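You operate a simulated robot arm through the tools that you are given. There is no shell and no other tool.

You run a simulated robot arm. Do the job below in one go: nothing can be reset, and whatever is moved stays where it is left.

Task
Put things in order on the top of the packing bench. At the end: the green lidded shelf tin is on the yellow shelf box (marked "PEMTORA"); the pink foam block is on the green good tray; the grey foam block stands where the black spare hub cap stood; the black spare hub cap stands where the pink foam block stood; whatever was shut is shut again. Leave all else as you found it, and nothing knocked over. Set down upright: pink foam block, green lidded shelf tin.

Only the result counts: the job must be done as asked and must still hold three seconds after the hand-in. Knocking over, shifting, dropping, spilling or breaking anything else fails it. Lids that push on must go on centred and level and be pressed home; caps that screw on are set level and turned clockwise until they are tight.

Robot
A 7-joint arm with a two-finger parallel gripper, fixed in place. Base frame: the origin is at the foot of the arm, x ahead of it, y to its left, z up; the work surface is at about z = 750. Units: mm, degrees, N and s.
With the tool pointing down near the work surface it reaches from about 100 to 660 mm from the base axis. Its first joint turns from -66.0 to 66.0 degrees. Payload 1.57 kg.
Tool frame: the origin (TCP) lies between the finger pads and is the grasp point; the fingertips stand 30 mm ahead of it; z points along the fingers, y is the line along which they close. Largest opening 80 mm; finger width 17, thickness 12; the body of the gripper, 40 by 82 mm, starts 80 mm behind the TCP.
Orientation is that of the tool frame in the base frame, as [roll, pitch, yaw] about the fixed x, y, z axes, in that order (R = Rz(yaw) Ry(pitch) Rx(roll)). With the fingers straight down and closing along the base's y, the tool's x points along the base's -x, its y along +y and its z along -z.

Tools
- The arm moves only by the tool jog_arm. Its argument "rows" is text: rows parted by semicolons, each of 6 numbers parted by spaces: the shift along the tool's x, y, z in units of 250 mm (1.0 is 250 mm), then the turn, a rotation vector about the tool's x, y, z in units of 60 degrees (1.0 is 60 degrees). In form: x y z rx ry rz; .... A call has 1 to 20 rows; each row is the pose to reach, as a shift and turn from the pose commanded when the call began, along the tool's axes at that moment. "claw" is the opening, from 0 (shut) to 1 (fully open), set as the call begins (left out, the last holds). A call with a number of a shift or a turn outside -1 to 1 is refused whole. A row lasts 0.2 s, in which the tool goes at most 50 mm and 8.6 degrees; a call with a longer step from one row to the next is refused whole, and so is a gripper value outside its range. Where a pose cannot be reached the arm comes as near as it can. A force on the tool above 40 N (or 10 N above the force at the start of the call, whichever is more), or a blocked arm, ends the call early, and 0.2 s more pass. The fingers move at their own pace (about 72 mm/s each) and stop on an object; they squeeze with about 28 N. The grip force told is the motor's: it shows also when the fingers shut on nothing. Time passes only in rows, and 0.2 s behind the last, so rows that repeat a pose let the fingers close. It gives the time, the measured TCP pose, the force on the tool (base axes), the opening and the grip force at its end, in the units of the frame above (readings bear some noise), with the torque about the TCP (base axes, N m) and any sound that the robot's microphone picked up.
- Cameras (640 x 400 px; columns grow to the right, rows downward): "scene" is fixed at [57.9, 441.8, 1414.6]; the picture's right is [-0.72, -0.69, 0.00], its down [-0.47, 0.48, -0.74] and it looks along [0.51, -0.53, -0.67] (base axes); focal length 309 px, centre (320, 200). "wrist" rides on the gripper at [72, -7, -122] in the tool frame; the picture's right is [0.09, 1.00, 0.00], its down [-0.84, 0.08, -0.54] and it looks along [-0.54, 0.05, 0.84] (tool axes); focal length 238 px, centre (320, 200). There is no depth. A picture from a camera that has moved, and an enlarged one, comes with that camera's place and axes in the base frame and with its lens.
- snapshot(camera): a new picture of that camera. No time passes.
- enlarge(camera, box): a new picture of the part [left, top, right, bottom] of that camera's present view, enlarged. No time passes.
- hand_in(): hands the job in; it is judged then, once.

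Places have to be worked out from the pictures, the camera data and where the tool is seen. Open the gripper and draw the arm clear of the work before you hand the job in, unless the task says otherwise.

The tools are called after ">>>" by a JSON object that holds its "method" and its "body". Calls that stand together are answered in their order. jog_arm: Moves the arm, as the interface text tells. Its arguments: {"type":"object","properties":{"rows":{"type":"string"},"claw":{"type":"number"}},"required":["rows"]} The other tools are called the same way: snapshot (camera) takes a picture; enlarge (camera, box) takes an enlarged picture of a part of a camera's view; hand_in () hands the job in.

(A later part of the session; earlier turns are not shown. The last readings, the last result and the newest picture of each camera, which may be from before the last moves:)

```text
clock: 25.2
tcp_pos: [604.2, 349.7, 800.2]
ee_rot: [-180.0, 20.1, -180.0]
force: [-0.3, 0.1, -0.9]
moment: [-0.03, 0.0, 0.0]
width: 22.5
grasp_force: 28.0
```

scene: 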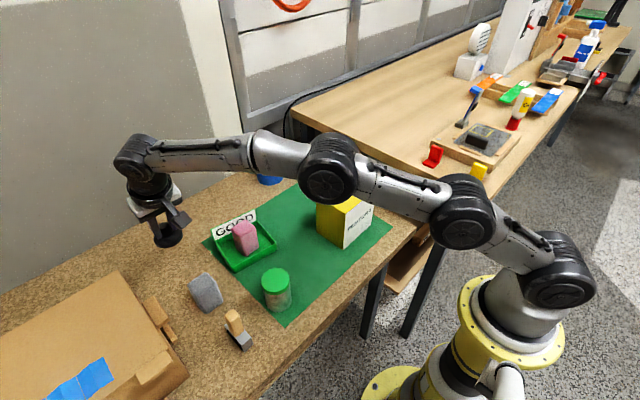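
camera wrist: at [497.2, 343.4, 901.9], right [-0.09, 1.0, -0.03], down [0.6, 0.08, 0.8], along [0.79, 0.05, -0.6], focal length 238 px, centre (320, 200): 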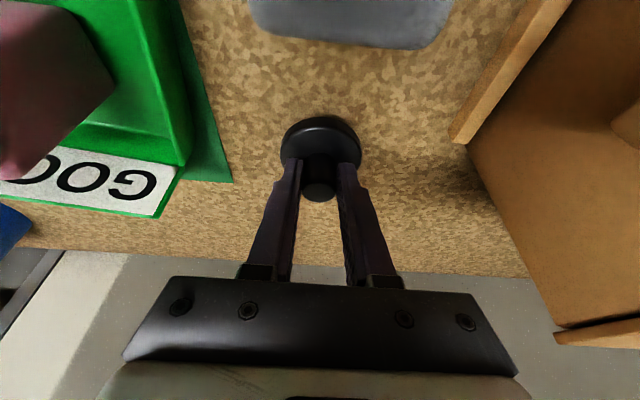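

No contact yet at z≈800. I lower slowly in 1 mm steps.

>>> {"method": "jog_arm", "body": {"rows": "0.0014 0 0.0038 0 0 0; 0.0027 0 0.0075 0 0 0; 0.0027 0 0.0075 0 0 0"}}

>>> {"method": "jog_arm", "body": {"rows": "0.0014 0 0.0038 0 0 0; 0.0014 0 0.0038 0 0 0"}}

```text
clock: 26.0
tcp_pos: [605.8, 351.4, 798.9]
ee_rot: [179.9, 20.1, 180.0]
force: [-0.9, 0.5, -0.1]
moment: [-0.01, 0.01, 0.01]
width: 22.0
grasp_force: 27.8
```

```text
clock: 26.6
tcp_pos: [606.1, 352.5, 798.8]
ee_rot: [-180.0, 20.0, 180.0]
force: [-0.6, -0.6, 0.1]
moment: [0.0, -0.02, -0.03]
width: 21.9
grasp_force: 27.8
```

Still free; I continue down in 1 mm steps.

>>> {"method": "jog_arm", "body": {"rows": "0.0014 0 0.0038 0 0 0; 0.0014 0 0.0038 0 0 0"}}

>>> {"method": "jog_arm", "body": {"rows": "0.0014 0 0.0038 0 0 0; 0.0014 0 0.0038 0 0 0"}}

```text
clock: 27.2
tcp_pos: [605.6, 350.9, 796.9]
ee_rot: [179.9, 20.0, -180.0]
force: [0.2, -0.5, 0.6]
moment: [-0.02, -0.07, 0.01]
width: 22.2
grasp_force: 28.2
```

```text
clock: 27.8
tcp_pos: [604.2, 351.5, 797.3]
ee_rot: [179.9, 20.2, 180.0]
force: [-1.6, 0.2, 4.5]
moment: [-0.04, 0.01, 0.01]
width: 22.2
grasp_force: 27.7
```

Contact (4.5 N): the cap rests on the bench at about (612,351). I release it.

>>> {"method": "jog_arm", "body": {"rows": "0 0 0 0 0 0; 0 0 0 0 0 0; 0 0 0 0 0 0", "claw": 0.65}}

>>> {"method": "snapshot", "body": {"camera": "wrist"}}

```text
clock: 28.6
tcp_pos: [604.6, 349.8, 796.4]
ee_rot: [-180.0, 20.0, 179.9]
force: [-0.3, 0.5, 0.7]
moment: [-0.04, 0.01, 0.03]
width: 51.9
grasp_force: 0.1
```

```text
taken
camera wrist: at [496.2, 343.3, 885.3], right [-0.09, 1.0, -0.03], down [0.6, 0.08, 0.8], along [0.79, 0.05, -0.61], focal length 238 px, centre (320, 200)
```

wrist: 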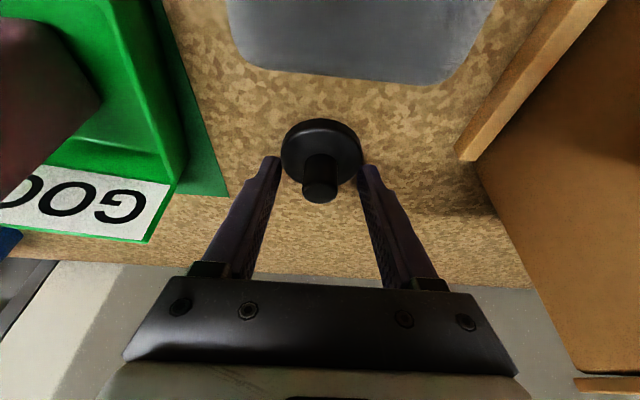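

The cap stands freely. I rise straight up, then level the tool and move above the grey block.

>>> {"method": "jog_arm", "body": {"rows": "-0.05 0 -0.138 0 0 0; -0.1 0 -0.276 0 0 0; -0.15 0 -0.414 0 0 0; -0.06 0 -0.468 0 0.083 0; 0.03 0 -0.522 0 0.167 0; 0.12 0 -0.576 0 0.25 0; 0.21 0 -0.63 0 0.333 0; 0.21 0 -0.63 0 0.333 0", "claw": 0.85}}

>>> {"method": "snapshot", "body": {"camera": "wrist"}}

>>> {"method": "snapshot", "body": {"camera": "scene"}}

```text
clock: 30.4
tcp_pos: [504.8, 350.6, 926.7]
ee_rot: [180.0, -0.2, -180.0]
force: [0.3, -0.5, 0.4]
moment: [0.0, 0.0, 0.02]
width: 67.8
grasp_force: 0.0
```

```text
taken
camera wrist: at [433.1, 343.4, 1047.4], right [-0.09, 1.0, 0.0], down [0.84, 0.08, 0.54], along [0.54, 0.05, -0.84], focal length 238 px, centre (320, 200)
```

wrist: 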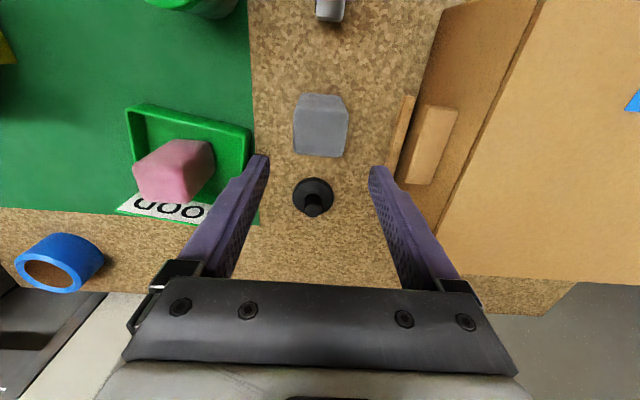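

```text
taken
```

scene: 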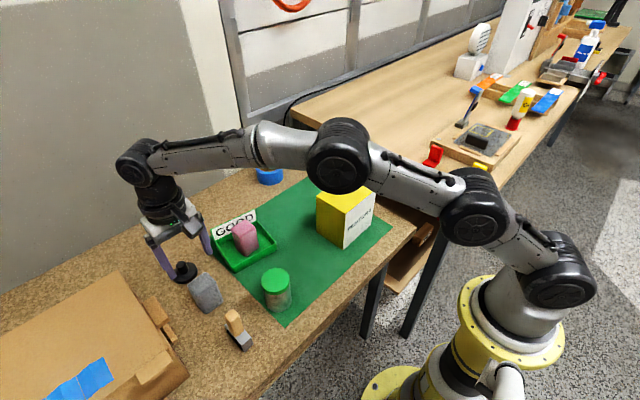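

I enlarge the grey block and the placed cap to measure them.

>>> {"method": "enlarge", "body": {"camera": "wrist", "box": [260, 80, 380, 220]}}

>>> {"method": "enlarge", "body": {"camera": "scene", "box": [140, 200, 260, 320]}}

```text
2.86 times, centred on (320, 150) of wrist
camera zoom: at [433.1, 343.4, 1047.4], right [-0.09, 1.0, 0.0], down [0.84, 0.08, 0.54], along [0.54, 0.05, -0.84], focal length 681 px, centre (320, 343)
```

zoom: 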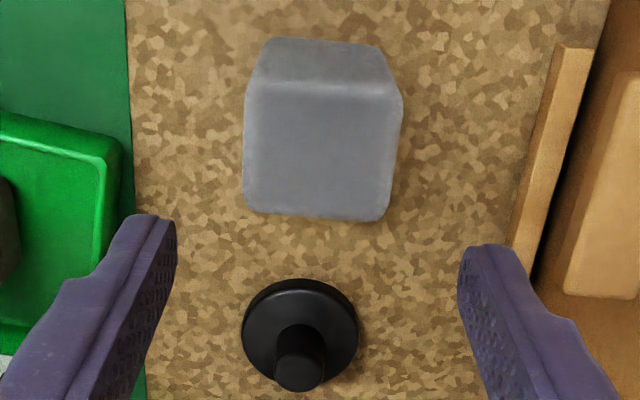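

```text
3.33 times, centred on (200, 260) of scene
camera zoom: at [57.8, 441.8, 1414.6], right [-0.72, -0.69, 0.0], down [-0.47, 0.48, -0.74], along [0.51, -0.53, -0.67], focal length 1030 px, centre (720, 0)
```

zoom: 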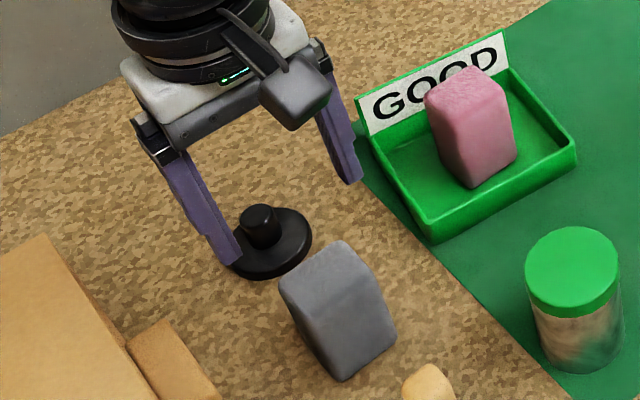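

Grey block: x 480–522, y 325–373, centre (501,349); the cap stands on the pink's old spot. I align over the grey block and descend to TCP z≈805 with the fingers on both y sides.

>>> {"method": "jog_arm", "body": {"rows": "0.016 -0.005 0.08 0 0 0; 0.016 -0.005 0.16 0 0 0; 0.016 -0.005 0.24 0 0 0; 0.016 -0.005 0.32 0 0 0; 0.016 -0.005 0.4 0 0 0; 0.016 -0.005 0.484 0 0 0; 0.016 -0.005 0.484 0 0 0"}}

>>> {"method": "snapshot", "body": {"camera": "wrist"}}

>>> {"method": "enlarge", "body": {"camera": "scene", "box": [140, 200, 260, 320]}}

```text
clock: 32.0
tcp_pos: [497.4, 351.2, 804.1]
ee_rot: [-180.0, -0.1, 180.0]
force: [1.3, -0.2, 0.4]
moment: [-0.03, -0.03, 0.04]
width: 67.7
grasp_force: 0.1
```

```text
taken
camera wrist: at [425.8, 343.8, 925.3], right [-0.09, 1.0, 0.0], down [0.84, 0.08, 0.54], along [0.54, 0.05, -0.84], focal length 238 px, centre (320, 200)
```

wrist: 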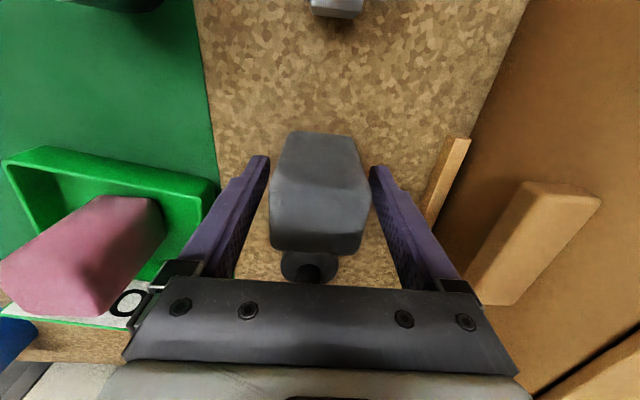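

```text
3.33 times, centred on (200, 260) of scene
camera zoom: at [57.9, 441.8, 1414.6], right [-0.72, -0.69, 0.0], down [-0.47, 0.48, -0.74], along [0.51, -0.53, -0.67], focal length 1030 px, centre (720, 0)
```

zoom: 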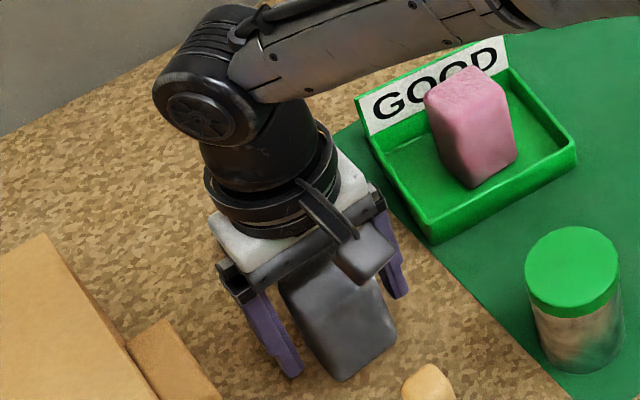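

The block is between the fingers (TCP about 3 mm short of its centre in x, which I'll account for). I close the gripper.

>>> {"method": "jog_arm", "body": {"rows": "-0.01 -0.004 0 0 0 0; -0.01 -0.004 0 0 0 0; -0.01 -0.004 0 0 0 0; -0.01 -0.004 0 0 0 0; -0.01 -0.004 0 0 0 0", "claw": 0}}

>>> {"method": "snapshot", "body": {"camera": "wrist"}}

```text
clock: 33.2
tcp_pos: [500.0, 349.3, 803.2]
ee_rot: [-180.0, 0.0, 179.9]
force: [0.2, 0.4, -0.1]
moment: [0.0, -0.02, 0.03]
width: 48.7
grasp_force: 28.3
```

```text
taken
camera wrist: at [428.3, 342.6, 925.0], right [-0.09, 1.0, 0.0], down [0.84, 0.08, 0.54], along [0.54, 0.05, -0.84], focal length 238 px, centre (320, 200)
```

wrist: 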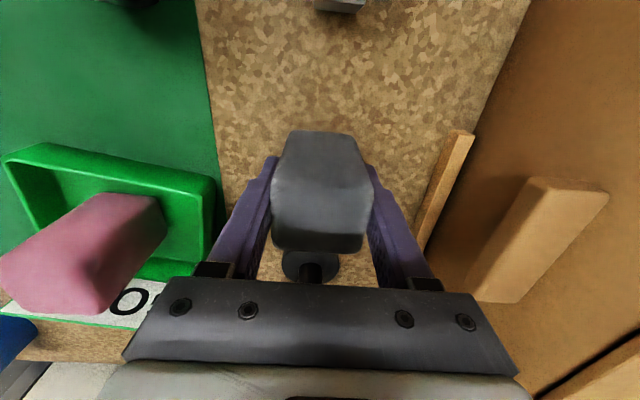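

The grey block is gripped (48.7 mm). I lift it 120 mm and carry it toward the hub cap's old place, in two legs.

>>> {"method": "jog_arm", "body": {"rows": "0 0 -0.06 0 0 0; 0 0 -0.2 0 0 0; 0 0 -0.34 0 0 0; 0 0 -0.48 0 0 0; -0.04 -0.16 -0.48 0 0 0; -0.08 -0.32 -0.48 0 0 0; -0.12 -0.48 -0.48 0 0 0; -0.16 -0.64 -0.48 0 0 0; -0.2 -0.8 -0.48 0 0 0; -0.2 -0.8 -0.48 0 0 0"}}

>>> {"method": "jog_arm", "body": {"rows": "-0.04 -0.16 0 0 0 0; -0.08 -0.32 0 0 0 0; -0.12 -0.48 0 0 0 0; -0.17 -0.64 0 0 0 0; -0.22 -0.8 0 0 0 0; -0.224 -0.845 0 0 0 0; -0.224 -0.845 0 0 0 0"}}

>>> {"method": "snapshot", "body": {"camera": "wrist"}}

>>> {"method": "snapshot", "body": {"camera": "scene"}}

```text
clock: 35.4
tcp_pos: [553.1, 146.7, 923.7]
ee_rot: [180.0, 0.1, 180.0]
force: [-0.6, 0.4, -0.4]
moment: [0.01, 0.01, 0.02]
width: 48.5
grasp_force: 27.6
```

```text
clock: 37.0
tcp_pos: [607.2, -64.1, 923.6]
ee_rot: [180.0, -0.1, -180.0]
force: [-0.3, 0.5, -0.7]
moment: [0.0, -0.03, 0.02]
width: 48.5
grasp_force: 28.0
```

```text
taken
camera wrist: at [535.6, -71.5, 1045.4], right [-0.09, 1.0, 0.0], down [0.84, 0.08, 0.54], along [0.54, 0.05, -0.84], focal length 238 px, centre (320, 200)
```

wrist: 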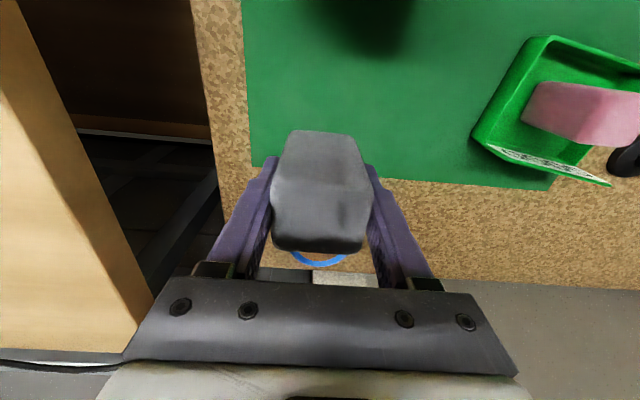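

```text
taken
```

scene: 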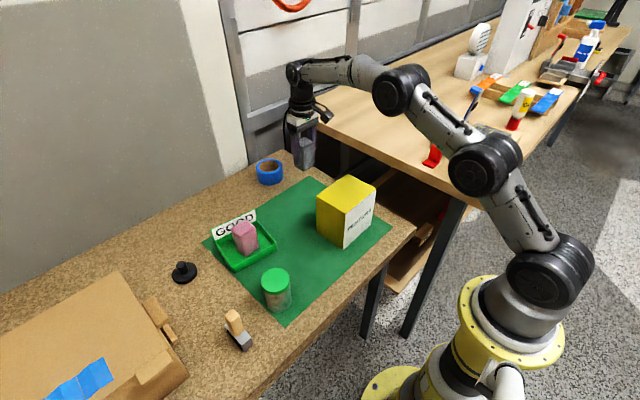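

The grey block is over the cap's old place (607.5,−63), within about 1 mm. I lower 112 mm.

>>> {"method": "jog_arm", "body": {"rows": "0.004 0.005 0.08 0 0 0; 0.004 0.005 0.18 0 0 0; 0.004 0.005 0.28 0 0 0; 0.004 0.005 0.37 0 0 0; 0.004 0.005 0.448 0 0 0; 0.004 0.005 0.448 0 0 0"}}

>>> {"method": "snapshot", "body": {"camera": "wrist"}}

```text
clock: 38.4
tcp_pos: [606.5, -63.5, 812.7]
ee_rot: [179.9, -0.1, 179.9]
force: [-0.1, 0.1, 0.4]
moment: [0.01, 0.05, -0.02]
width: 48.6
grasp_force: 28.6
```

```text
taken
camera wrist: at [533.8, -69.8, 934.0], right [-0.09, 1.0, 0.0], down [0.84, 0.08, 0.54], along [0.54, 0.05, -0.84], focal length 238 px, centre (320, 200)
```

wrist: 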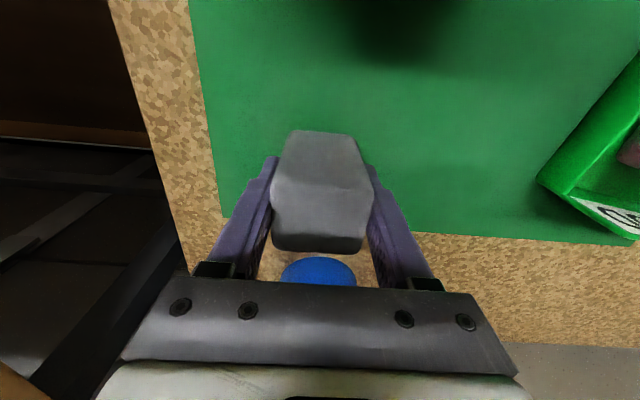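

Position is good (606.5,−63.5); I lower the last few mm slowly to feel contact.

>>> {"method": "jog_arm", "body": {"rows": "0 0 0.008 0 0 0; 0 0 0.016 0 0 0; 0 0 0.024 0 0 0; 0 0 0.024 0 0 0"}}

>>> {"method": "jog_arm", "body": {"rows": "0 0 0.004 0 0 0; 0 0 0.004 0 0 0"}}

>>> {"method": "jog_arm", "body": {"rows": "0 0 0.004 0 0 0; 0 0 0.004 0 0 0"}}

```text
clock: 39.4
tcp_pos: [604.1, -61.2, 805.6]
ee_rot: [180.0, 0.0, 180.0]
force: [0.1, -0.3, 0.3]
moment: [-0.01, 0.0, 0.0]
width: 48.7
grasp_force: 27.4
```

```text
clock: 40.0
tcp_pos: [605.4, -61.9, 804.9]
ee_rot: [-179.9, 0.0, -179.9]
force: [0.3, 0.3, -0.8]
moment: [-0.01, -0.02, 0.0]
width: 48.3
grasp_force: 28.0
```

```text
clock: 40.6
tcp_pos: [605.2, -62.7, 804.4]
ee_rot: [180.0, 0.0, -180.0]
force: [-0.7, 0.7, 0.0]
moment: [0.02, -0.02, 0.02]
width: 48.7
grasp_force: 28.2
```

Still no contact at about z≈804.5; I go on in 1 mm steps.

>>> {"method": "jog_arm", "body": {"rows": "0 0 0.004 0 0 0; 0 0 0.004 0 0 0"}}

>>> {"method": "jog_arm", "body": {"rows": "0 0 0.004 0 0 0; 0 0 0.004 0 0 0"}}

```text
clock: 41.2
tcp_pos: [605.0, -61.2, 803.8]
ee_rot: [-180.0, 0.1, -180.0]
force: [-1.0, -1.8, 2.6]
moment: [-0.11, 0.02, -0.02]
width: 48.6
grasp_force: 27.9
```

```text
clock: 41.8
tcp_pos: [604.6, -61.3, 803.6]
ee_rot: [-180.0, 0.1, -180.0]
force: [-2.6, -1.1, 8.9]
moment: [-0.04, 0.15, 0.0]
width: 48.5
grasp_force: 28.2
```

Contact is made (9 N); the block is within about 2 mm of the cap's old centre. I release.

>>> {"method": "jog_arm", "body": {"rows": "0 0 -0.002 0 0 0; 0 0 -0.002 0 0 0; 0 0 -0.002 0 0 0; 0 0 -0.002 0 0 0", "claw": 0.8}}

>>> {"method": "jog_arm", "body": {"rows": "0 0 -0.06 0 0 0; 0 0 -0.2 0 0 0; 0 0 -0.34 0 0 0; 0 0 -0.48 0 0 0; 0 0 -0.48 0 0 0"}}

>>> {"method": "snapshot", "body": {"camera": "wrist"}}

>>> {"method": "snapshot", "body": {"camera": "scene"}}

```text
clock: 42.8
tcp_pos: [606.1, -60.0, 802.9]
ee_rot: [-180.0, 0.0, 180.0]
force: [0.0, -0.3, 0.1]
moment: [-0.02, -0.01, -0.01]
width: 64.0
grasp_force: 0.1
```

```text
clock: 44.0
tcp_pos: [604.6, -60.8, 922.7]
ee_rot: [-180.0, 0.0, -180.0]
force: [0.7, 0.3, -1.3]
moment: [0.02, 0.01, 0.03]
width: 63.9
grasp_force: 0.0
```

```text
taken
camera wrist: at [533.3, -67.6, 1045.0], right [-0.09, 1.0, 0.0], down [0.84, 0.08, 0.54], along [0.54, 0.05, -0.84], focal length 238 px, centre (320, 200)
```

wrist: 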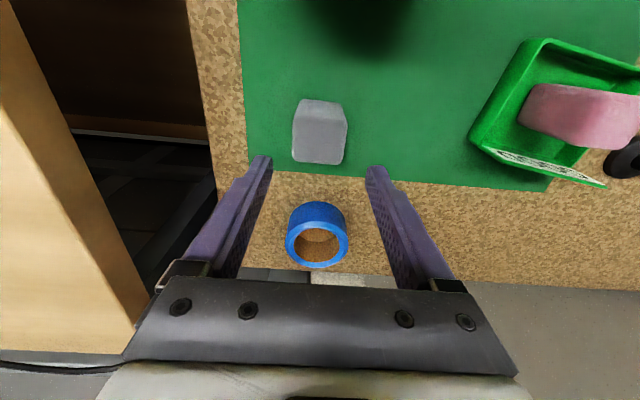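

```text
taken
```

scene: 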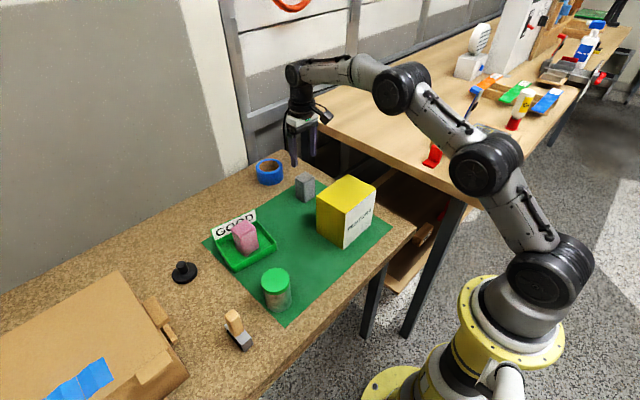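

Grey block stands at the cap's old place. Next the tin: I'll grip its body below the lid with the tool tilted 45°, so I move up and back toward it, tilting on the way.

>>> {"method": "jog_arm", "body": {"rows": "0.073 0.1 -0.04 0 -0.056 0; 0.147 0.2 -0.08 0 -0.111 0; 0.22 0.3 -0.12 0 -0.167 0; 0.293 0.4 -0.16 0 -0.222 0; 0.367 0.5 -0.16 0 -0.278 0; 0.44 0.6 -0.16 0 -0.333 0; 0.44 0.6 -0.16 0 -0.333 0", "claw": 1}}

>>> {"method": "snapshot", "body": {"camera": "scene"}}

```text
clock: 45.6
tcp_pos: [494.2, 89.3, 961.4]
ee_rot: [-179.9, 20.0, 180.0]
force: [-0.1, 0.1, 0.0]
moment: [-0.02, 0.02, -0.05]
width: 80.2
grasp_force: 0.1
```

```text
taken
```

scene: 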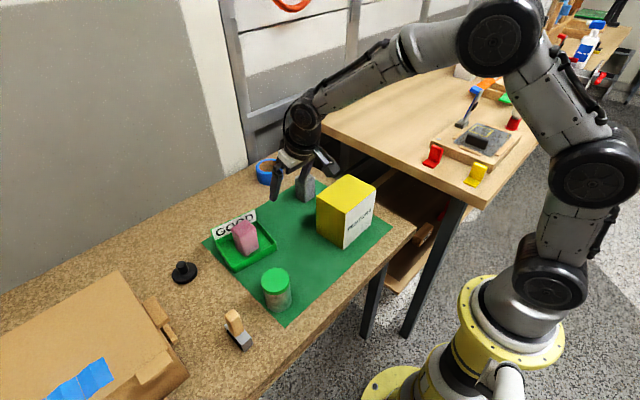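

I move above the tin at this tilt first, to measure it exactly.

>>> {"method": "jog_arm", "body": {"rows": "0.085 0.116 -0.013 0 0 0; 0.171 0.232 -0.026 0 0 0; 0.256 0.348 -0.04 0 0 0; 0.342 0.464 -0.053 0 0 0; 0.427 0.58 -0.066 0 0 0; 0.427 0.58 -0.066 0 0 0"}}

>>> {"method": "snapshot", "body": {"camera": "wrist"}}

>>> {"method": "enlarge", "body": {"camera": "wrist", "box": [260, 20, 400, 150]}}

```text
clock: 47.0
tcp_pos: [391.4, 232.3, 942.5]
ee_rot: [180.0, 20.0, -179.9]
force: [-0.7, 1.1, -0.4]
moment: [-0.03, 0.0, -0.02]
width: 80.0
grasp_force: 0.0
```

```text
taken
camera wrist: at [281.6, 225.4, 1031.5], right [-0.09, 1.0, -0.03], down [0.6, 0.08, 0.8], along [0.79, 0.05, -0.61], focal length 238 px, centre (320, 200)
```

wrist: 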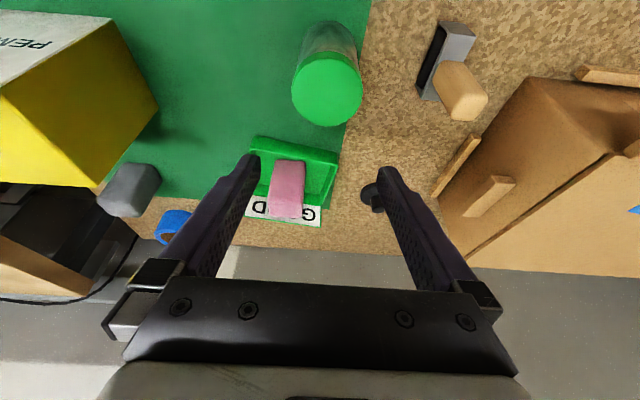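

```text
3.08 times, centred on (330, 85) of wrist
camera zoom: at [281.6, 225.4, 1031.5], right [-0.09, 1.0, -0.03], down [0.6, 0.08, 0.8], along [0.79, 0.05, -0.61], focal length 733 px, centre (289, 554)
```

zoom: 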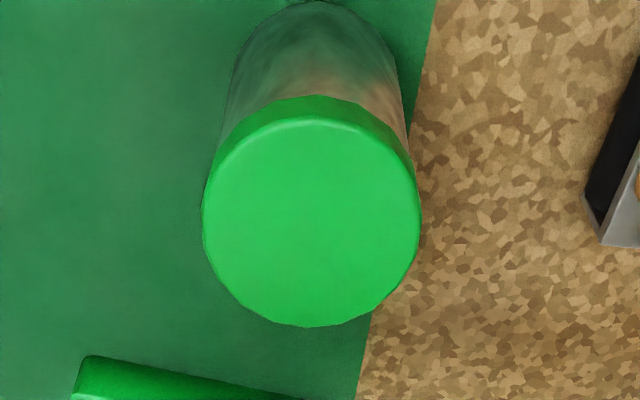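

Tin centre ≈(389.3,234.5), top ≈837, lid about 60.5 mm wide and 12 mm tall over a ~58 mm body. I tilt to 45° while lowering to a hover just above it.

>>> {"method": "jog_arm", "body": {"rows": "0.016 0.002 0.039 0 -0.104 0; 0.033 0.005 0.078 0 -0.208 0; 0.049 0.007 0.116 0 -0.313 0; 0.065 0.009 0.155 0 -0.417 0; 0.065 0.009 0.155 0 -0.417 0"}}

>>> {"method": "snapshot", "body": {"camera": "wrist"}}

>>> {"method": "snapshot", "body": {"camera": "scene"}}

```text
clock: 48.2
tcp_pos: [387.1, 236.6, 902.3]
ee_rot: [179.7, 45.2, 180.0]
force: [-0.2, -0.3, 0.9]
moment: [-0.03, 0.0, -0.02]
width: 80.1
grasp_force: 0.1
```

```text
taken
camera wrist: at [251.4, 229.1, 935.0], right [-0.07, 1.0, -0.06], down [0.21, 0.08, 0.98], along [0.98, 0.05, -0.21], focal length 238 px, centre (320, 200)
```

wrist: 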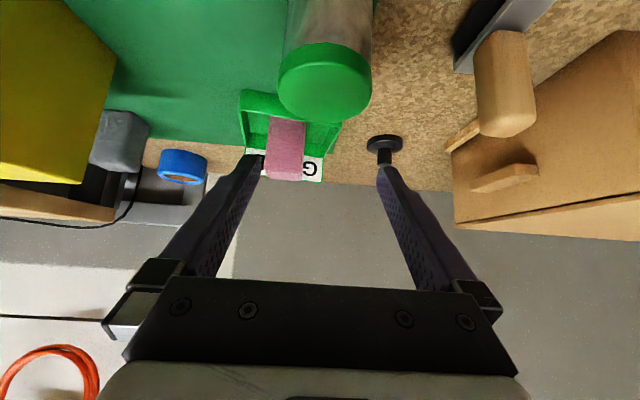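

```text
taken
```

scene: 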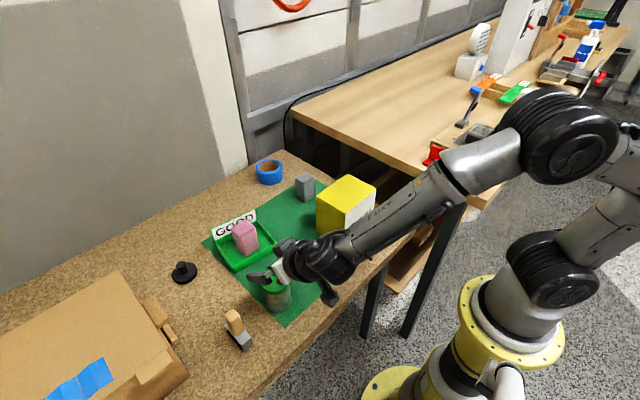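

The tool is tilted 45° over the tin. I descend 50 mm so that the fingertips begin to straddle the lid, then check the clearance.

>>> {"method": "jog_arm", "body": {"rows": "0.046 -0.007 0.048 0 0 0; 0.092 -0.007 0.097 0 0 0; 0.138 -0.007 0.145 0 0 0; 0.138 -0.007 0.145 0 0 0"}}

>>> {"method": "snapshot", "body": {"camera": "wrist"}}

>>> {"method": "enlarge", "body": {"camera": "scene", "box": [220, 220, 360, 340]}}

```text
clock: 49.2
tcp_pos: [387.9, 233.8, 848.7]
ee_rot: [180.0, 45.0, -179.9]
force: [0.3, 0.1, 0.5]
moment: [-0.01, 0.02, 0.02]
width: 80.1
grasp_force: 0.0
```

```text
taken
camera wrist: at [251.6, 227.3, 884.2], right [-0.07, 1.0, -0.06], down [0.21, 0.08, 0.97], along [0.98, 0.05, -0.21], focal length 238 px, centre (320, 200)
```

wrist: 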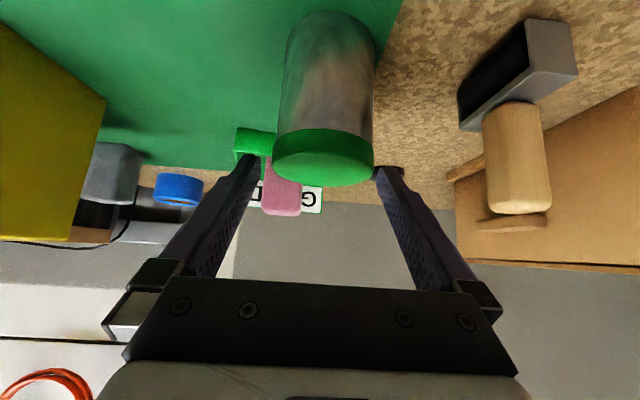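

```text
3.33 times, centred on (290, 280) of scene
camera zoom: at [57.9, 441.8, 1414.6], right [-0.72, -0.69, 0.0], down [-0.47, 0.48, -0.74], along [0.51, -0.53, -0.67], focal length 1030 px, centre (420, -67)
```

zoom: 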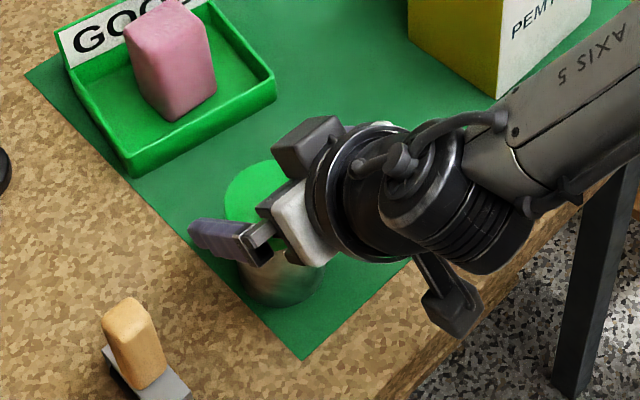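

The tin is centred between the fingers. I continue straight down to TCP z≈784, so that the fingers hold only the body.

>>> {"method": "jog_arm", "body": {"rows": "0.045 0 0.046 0 0 0; 0.09 0 0.093 0 0 0; 0.136 0 0.139 0 0 0; 0.181 0.001 0.186 0 0 0; 0.181 0.001 0.186 0 0 0"}}

>>> {"method": "snapshot", "body": {"camera": "wrist"}}

>>> {"method": "enlarge", "body": {"camera": "scene", "box": [220, 220, 360, 340]}}

```text
clock: 50.4
tcp_pos: [390.1, 234.4, 786.9]
ee_rot: [180.0, 45.0, 180.0]
force: [0.4, -0.3, 0.5]
moment: [0.02, 0.02, -0.05]
width: 79.8
grasp_force: 0.1
```

```text
taken
camera wrist: at [253.2, 227.8, 821.5], right [-0.06, 1.0, -0.07], down [0.21, 0.08, 0.97], along [0.98, 0.05, -0.21], focal length 238 px, centre (320, 200)
```

wrist: 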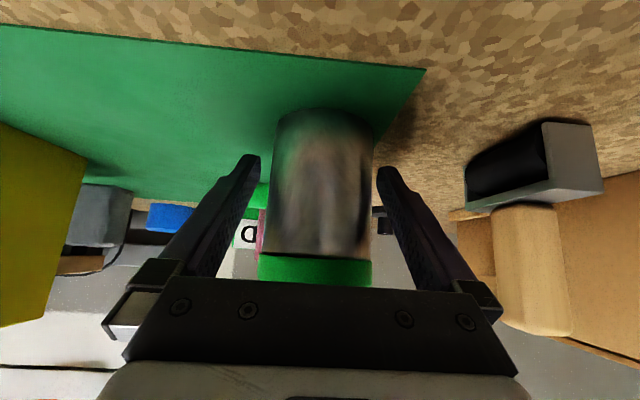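

```text
3.33 times, centred on (290, 280) of scene
camera zoom: at [57.9, 441.8, 1414.6], right [-0.72, -0.69, 0.0], down [-0.47, 0.48, -0.74], along [0.51, -0.53, -0.67], focal length 1030 px, centre (420, -67)
```

zoom: 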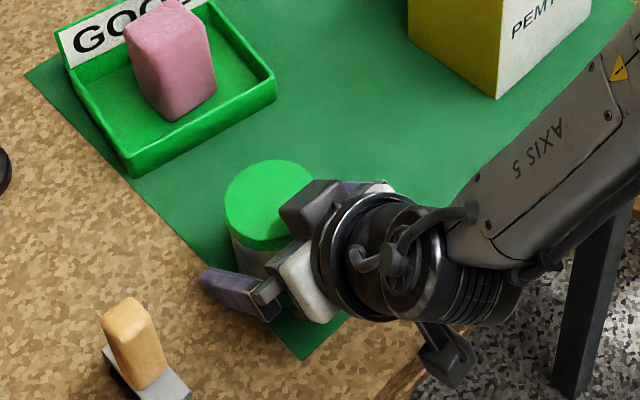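

The body sits between the fingers, below the lid. I close the gripper on it.

>>> {"method": "jog_arm", "body": {"rows": "0 0 0 0 0 0; 0 0 0 0 0 0; 0 0 0 0 0 0; 0 0 0 0 0 0", "claw": 0}}

>>> {"method": "snapshot", "body": {"camera": "wrist"}}

```text
clock: 51.4
tcp_pos: [391.3, 234.5, 786.6]
ee_rot: [-179.9, 45.0, -179.9]
force: [0.2, 0.2, 0.7]
moment: [0.04, -0.03, 0.01]
width: 59.6
grasp_force: 28.1
```

```text
taken
camera wrist: at [253.1, 227.9, 821.7], right [-0.07, 1.0, -0.07], down [0.21, 0.08, 0.97], along [0.98, 0.05, -0.21], focal length 238 px, centre (320, 200)
```

wrist: 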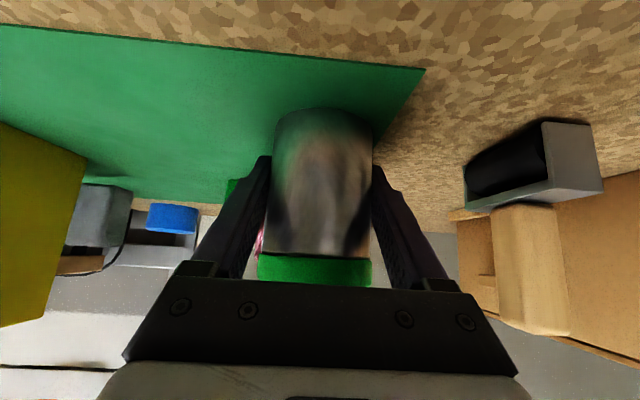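

The tin's body is held (59.6 mm, 28 N). I lift it a bit and check.

>>> {"method": "jog_arm", "body": {"rows": "-0.028 0 -0.028 0 0 0; -0.085 0 -0.085 0 0 0; -0.141 0 -0.141 0 0 0; -0.141 0 -0.141 0 0 0"}}

>>> {"method": "snapshot", "body": {"camera": "wrist"}}

>>> {"method": "enlarge", "body": {"camera": "scene", "box": [220, 200, 360, 320]}}

```text
clock: 52.4
tcp_pos: [391.0, 232.8, 833.9]
ee_rot: [-179.9, 44.9, 180.0]
force: [-0.5, 1.4, -2.8]
moment: [0.01, 0.0, 0.03]
width: 59.3
grasp_force: 28.3
```

```text
taken
camera wrist: at [253.5, 226.8, 870.0], right [-0.07, 1.0, -0.07], down [0.21, 0.08, 0.97], along [0.98, 0.05, -0.21], focal length 238 px, centre (320, 200)
```

wrist: 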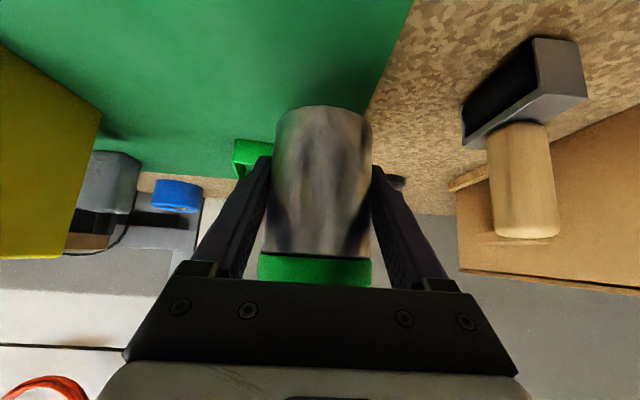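

```text
3.33 times, centred on (290, 260) of scene
camera zoom: at [57.9, 441.8, 1414.6], right [-0.72, -0.69, 0.0], down [-0.47, 0.48, -0.74], along [0.51, -0.53, -0.67], focal length 1030 px, centre (420, 0)
```

zoom: 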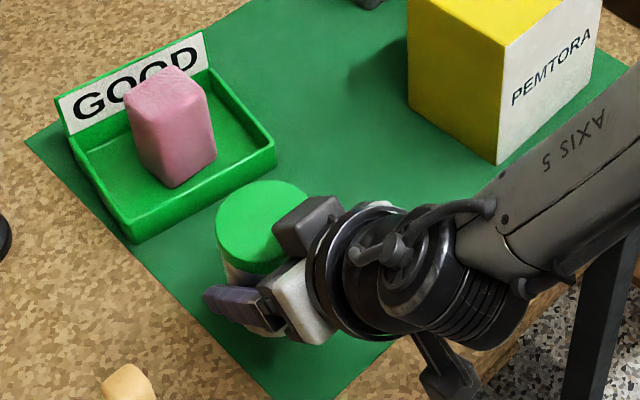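

The tin hangs upright and secure. I lift it higher (bottom to about z≈948) and start toward the yellow box.

>>> {"method": "jog_arm", "body": {"rows": "-0.106 0 -0.106 0 0 0; -0.212 0 -0.212 0 0 0; -0.318 0 -0.318 0 0 0; -0.424 0 -0.424 0 0 0; -0.434 -0.15 -0.414 0 0 0; -0.444 -0.3 -0.404 0 0 0; -0.455 -0.45 -0.393 0 0 0; -0.466 -0.6 -0.382 0 0 0; -0.466 -0.6 -0.382 0 0 0"}}

>>> {"method": "snapshot", "body": {"camera": "scene"}}

>>> {"method": "snapshot", "body": {"camera": "wrist"}}

```text
clock: 54.4
tcp_pos: [402.4, 83.4, 988.0]
ee_rot: [179.9, 45.0, 180.0]
force: [-0.3, -0.5, -2.2]
moment: [-0.01, 0.0, -0.01]
width: 59.2
grasp_force: 27.4
```

```text
taken
```

scene: 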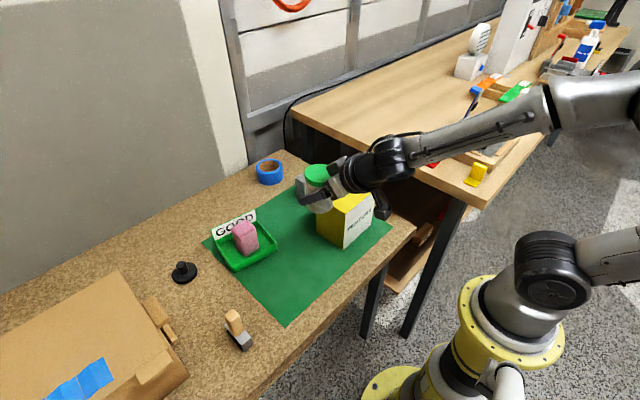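

```text
taken
camera wrist: at [265.8, 76.9, 1021.7], right [-0.07, 1.0, -0.07], down [0.21, 0.08, 0.97], along [0.98, 0.05, -0.21], focal length 238 px, centre (320, 200)
```

wrist: 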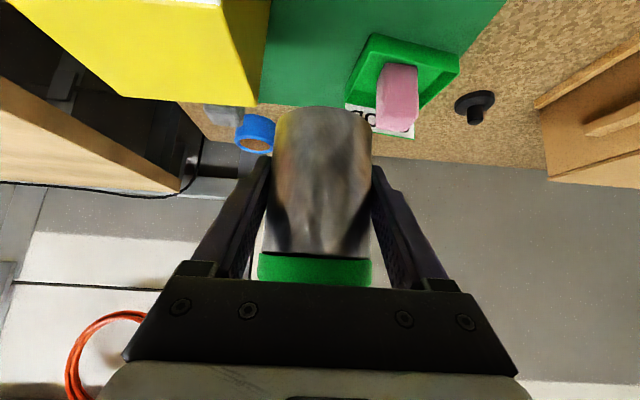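

The box top spans about x 380–475, y −107–22, so its centre is (427,−43). I carry the tin over it.

>>> {"method": "jog_arm", "body": {"rows": "-0.018 -0.127 0.018 0 0 0; -0.036 -0.254 0.036 0 0 0; -0.054 -0.381 0.054 0 0 0; -0.072 -0.508 0.072 0 0 0; -0.072 -0.508 0.072 0 0 0"}}

>>> {"method": "snapshot", "body": {"camera": "scene"}}

>>> {"method": "enlarge", "body": {"camera": "scene", "box": [280, 120, 440, 260]}}

>>> {"method": "snapshot", "body": {"camera": "wrist"}}

```text
clock: 55.6
tcp_pos: [430.3, -44.7, 985.5]
ee_rot: [180.0, 45.0, -179.9]
force: [0.0, -0.1, -2.3]
moment: [0.03, 0.01, 0.02]
width: 59.1
grasp_force: 28.2
```

```text
taken
```

scene: 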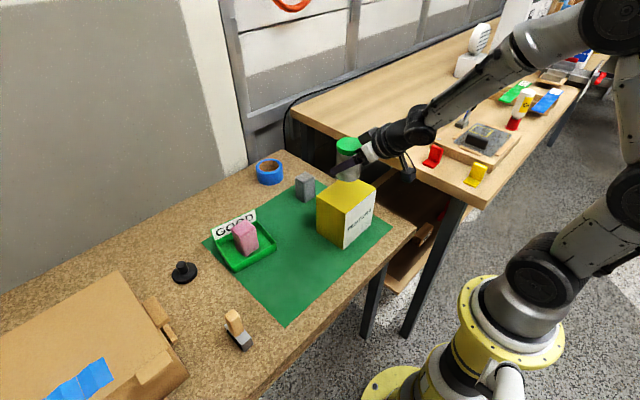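

```text
2.86 times, centred on (360, 190) of scene
camera zoom: at [57.9, 441.8, 1414.6], right [-0.72, -0.69, 0.0], down [-0.47, 0.48, -0.74], along [0.51, -0.53, -0.67], focal length 883 px, centre (206, 229)
```

zoom: 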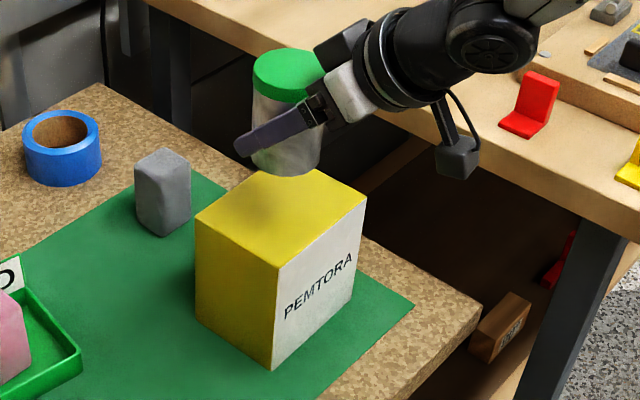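

```text
taken
camera wrist: at [292.4, -50.6, 1019.8], right [-0.07, 1.0, -0.07], down [0.21, 0.08, 0.97], along [0.98, 0.05, -0.21], focal length 238 px, centre (320, 200)
```

wrist: 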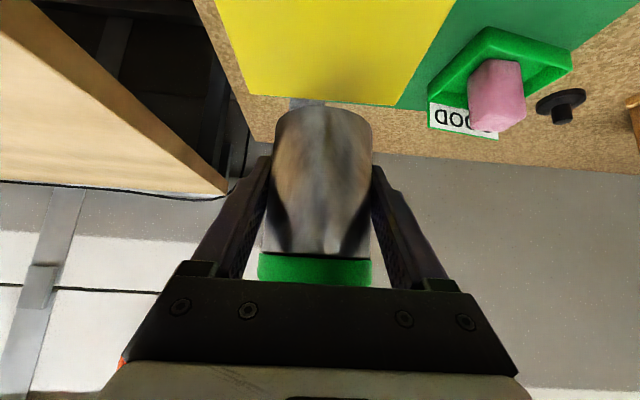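

The tin is over the box's middle with its bottom about 58 mm above the box top. I lower 50 mm.

>>> {"method": "jog_arm", "body": {"rows": "0.047 0 0.047 0 0 0; 0.094 0 0.094 0 0 0; 0.141 0 0.141 0 0 0; 0.141 0 0.141 0 0 0"}}

>>> {"method": "enlarge", "body": {"camera": "scene", "box": [280, 120, 440, 260]}}

>>> {"method": "snapshot", "body": {"camera": "wrist"}}

```text
clock: 56.6
tcp_pos: [430.7, -44.4, 935.1]
ee_rot: [180.0, 45.0, 179.9]
force: [0.5, 0.3, -2.5]
moment: [0.01, 0.01, 0.0]
width: 58.9
grasp_force: 28.3
```

```text
2.86 times, centred on (360, 190) of scene
camera zoom: at [57.9, 441.8, 1414.6], right [-0.72, -0.69, 0.0], down [-0.47, 0.48, -0.74], along [0.51, -0.53, -0.67], focal length 883 px, centre (206, 229)
```

zoom: 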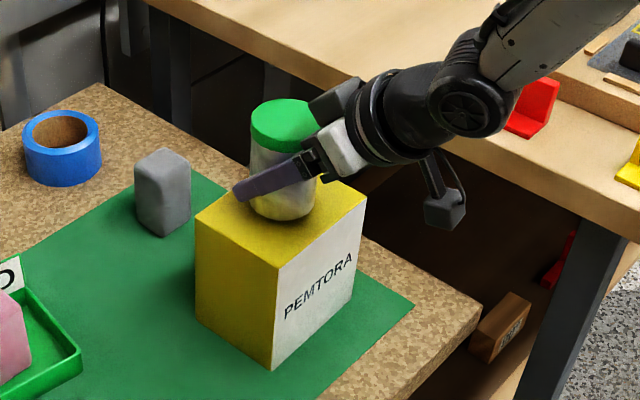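

```text
taken
camera wrist: at [293.1, -51.2, 969.7], right [-0.07, 1.0, -0.07], down [0.21, 0.08, 0.98], along [0.98, 0.05, -0.21], focal length 238 px, centre (320, 200)
```

wrist: 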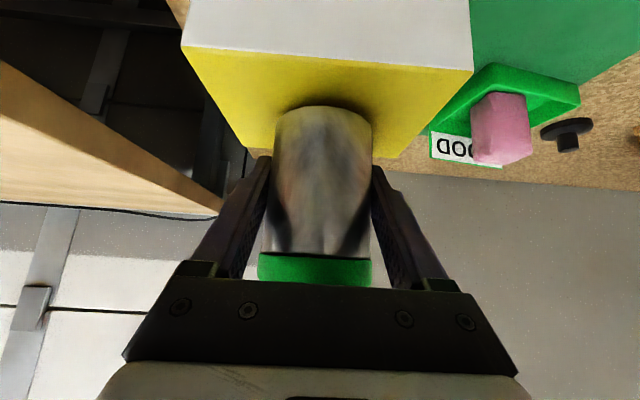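

About 8 mm remain. I lower in small steps, watching the force.

>>> {"method": "jog_arm", "body": {"rows": "0.0057 0 0.0057 0 0 0; 0.0113 0 0.0113 0 0 0; 0.0113 0 0.0113 0 0 0"}}

>>> {"method": "jog_arm", "body": {"rows": "0.0028 0 0.0028 0 0 0; 0.0057 0 0.0057 0 0 0; 0.0057 0 0.0057 0 0 0"}}

>>> {"method": "jog_arm", "body": {"rows": "0.0028 0 0.0028 0 0 0; 0.0028 0 0.0028 0 0 0"}}

```text
clock: 57.4
tcp_pos: [429.6, -41.8, 931.4]
ee_rot: [180.0, 45.0, 179.9]
force: [0.5, 0.4, -2.9]
moment: [0.01, 0.02, 0.02]
width: 59.1
grasp_force: 27.9
```

```text
clock: 58.2
tcp_pos: [430.7, -42.2, 928.9]
ee_rot: [-179.9, 45.0, 179.9]
force: [0.5, 0.4, -1.6]
moment: [0.02, 0.01, -0.01]
width: 59.3
grasp_force: 28.1
```

```text
clock: 58.8
tcp_pos: [430.1, -44.1, 927.7]
ee_rot: [-179.9, 45.0, 180.0]
force: [1.0, 0.3, -2.0]
moment: [-0.02, -0.01, -0.01]
width: 59.2
grasp_force: 27.9
```

No contact yet (still carrying about 2 N). I continue in 1 mm steps.

>>> {"method": "jog_arm", "body": {"rows": "0.0028 0 0.0028 0 0 0; 0.0028 0 0.0028 0 0 0"}}

>>> {"method": "jog_arm", "body": {"rows": "0.0028 0 0.0028 0 0 0; 0.0028 0 0.0028 0 0 0"}}

```text
clock: 59.4
tcp_pos: [430.1, -42.8, 926.8]
ee_rot: [-180.0, 45.0, -180.0]
force: [-0.3, 0.2, -2.0]
moment: [-0.01, 0.02, -0.02]
width: 58.8
grasp_force: 27.9
```

```text
clock: 60.0
tcp_pos: [430.2, -43.3, 926.0]
ee_rot: [-180.0, 45.1, 180.0]
force: [0.3, 1.5, 0.6]
moment: [-0.01, 0.08, -0.03]
width: 59.2
grasp_force: 28.3
```

The force has turned to +0.6 N (weight now taken by the box). One more fine step to seat it.

>>> {"method": "jog_arm", "body": {"rows": "0.0017 0 0.0017 0 0 0; 0.0017 0 0.0017 0 0 0"}}

>>> {"method": "enlarge", "body": {"camera": "scene", "box": [280, 120, 440, 260]}}

```text
clock: 60.6
tcp_pos: [431.1, -43.1, 926.1]
ee_rot: [-179.9, 45.1, -179.9]
force: [0.2, -1.4, 1.0]
moment: [-0.08, -0.02, -0.03]
width: 58.8
grasp_force: 27.9
```

```text
2.86 times, centred on (360, 190) of scene
camera zoom: at [57.8, 441.7, 1414.6], right [-0.72, -0.69, 0.0], down [-0.47, 0.48, -0.74], along [0.51, -0.53, -0.67], focal length 883 px, centre (206, 229)
```

zoom: 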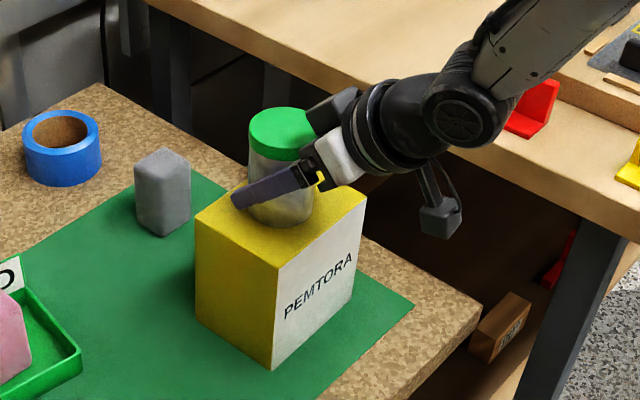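

The tin is seated on the box. I open the gripper fully.

>>> {"method": "jog_arm", "body": {"rows": "0 0 0 0 0 0; 0 0 0 0 0 0; 0 0 0 0 0 0", "claw": 1}}

>>> {"method": "snapshot", "body": {"camera": "wrist"}}

>>> {"method": "enlarge", "body": {"camera": "scene", "box": [280, 120, 440, 260]}}

```text
clock: 61.4
tcp_pos: [429.7, -43.0, 925.3]
ee_rot: [-180.0, 45.0, -180.0]
force: [0.6, -0.1, -0.4]
moment: [-0.01, 0.0, -0.01]
width: 80.3
grasp_force: 0.0
```

```text
taken
camera wrist: at [293.4, -49.7, 961.2], right [-0.07, 1.0, -0.07], down [0.21, 0.08, 0.97], along [0.98, 0.05, -0.21], focal length 238 px, centre (320, 200)
```

wrist: 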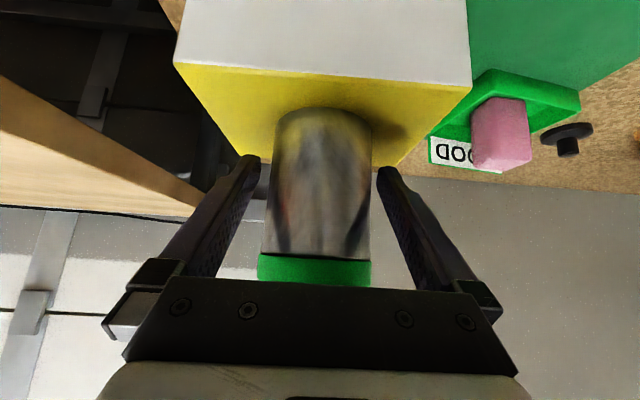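

```text
2.86 times, centred on (360, 190) of scene
camera zoom: at [57.9, 441.8, 1414.6], right [-0.72, -0.69, 0.0], down [-0.47, 0.48, -0.74], along [0.51, -0.53, -0.67], focal length 883 px, centre (206, 229)
```

zoom: 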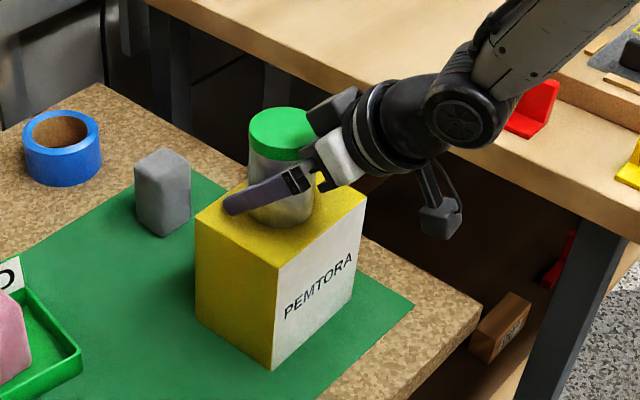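

The tin stands free on the box. I withdraw straight up, the way I came in.

>>> {"method": "jog_arm", "body": {"rows": "-0.04 0 -0.04 0 0 0; -0.12 0 -0.12 0 0 0; -0.21 0 -0.21 0 0 0; -0.31 0 -0.31 0 0 0; -0.424 0 -0.424 0 0 0; -0.424 0 -0.424 0 0 0"}}

>>> {"method": "snapshot", "body": {"camera": "wrist"}}

>>> {"method": "snapshot", "body": {"camera": "scene"}}

>>> {"method": "enlarge", "body": {"camera": "scene", "box": [280, 120, 440, 260]}}

```text
clock: 62.8
tcp_pos: [432.7, -40.2, 1078.6]
ee_rot: [179.4, 45.1, 179.3]
force: [-0.3, 0.9, -0.6]
moment: [0.02, -0.02, 0.06]
width: 80.1
grasp_force: 0.1
```

```text
taken
camera wrist: at [294.6, -47.2, 1112.2], right [-0.06, 1.0, -0.06], down [0.21, 0.07, 0.98], along [0.98, 0.05, -0.21], focal length 238 px, centre (320, 200)
```

wrist: 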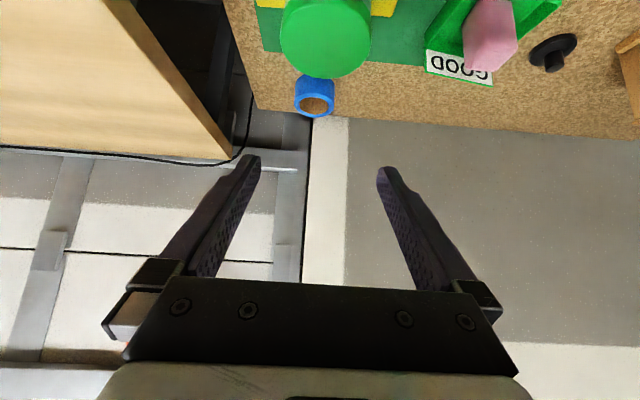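

```text
taken
```

scene: 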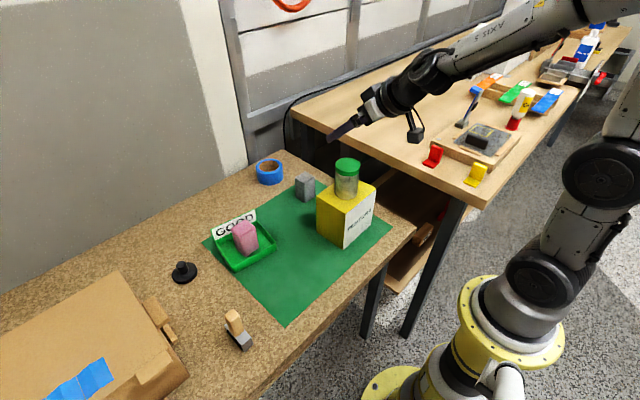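

```text
2.86 times, centred on (360, 190) of scene
camera zoom: at [57.8, 441.8, 1414.6], right [-0.72, -0.69, 0.0], down [-0.47, 0.48, -0.74], along [0.51, -0.53, -0.67], focal length 883 px, centre (206, 229)
```

zoom: 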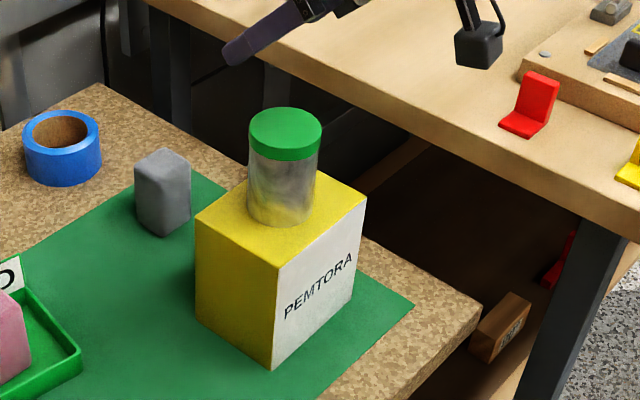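

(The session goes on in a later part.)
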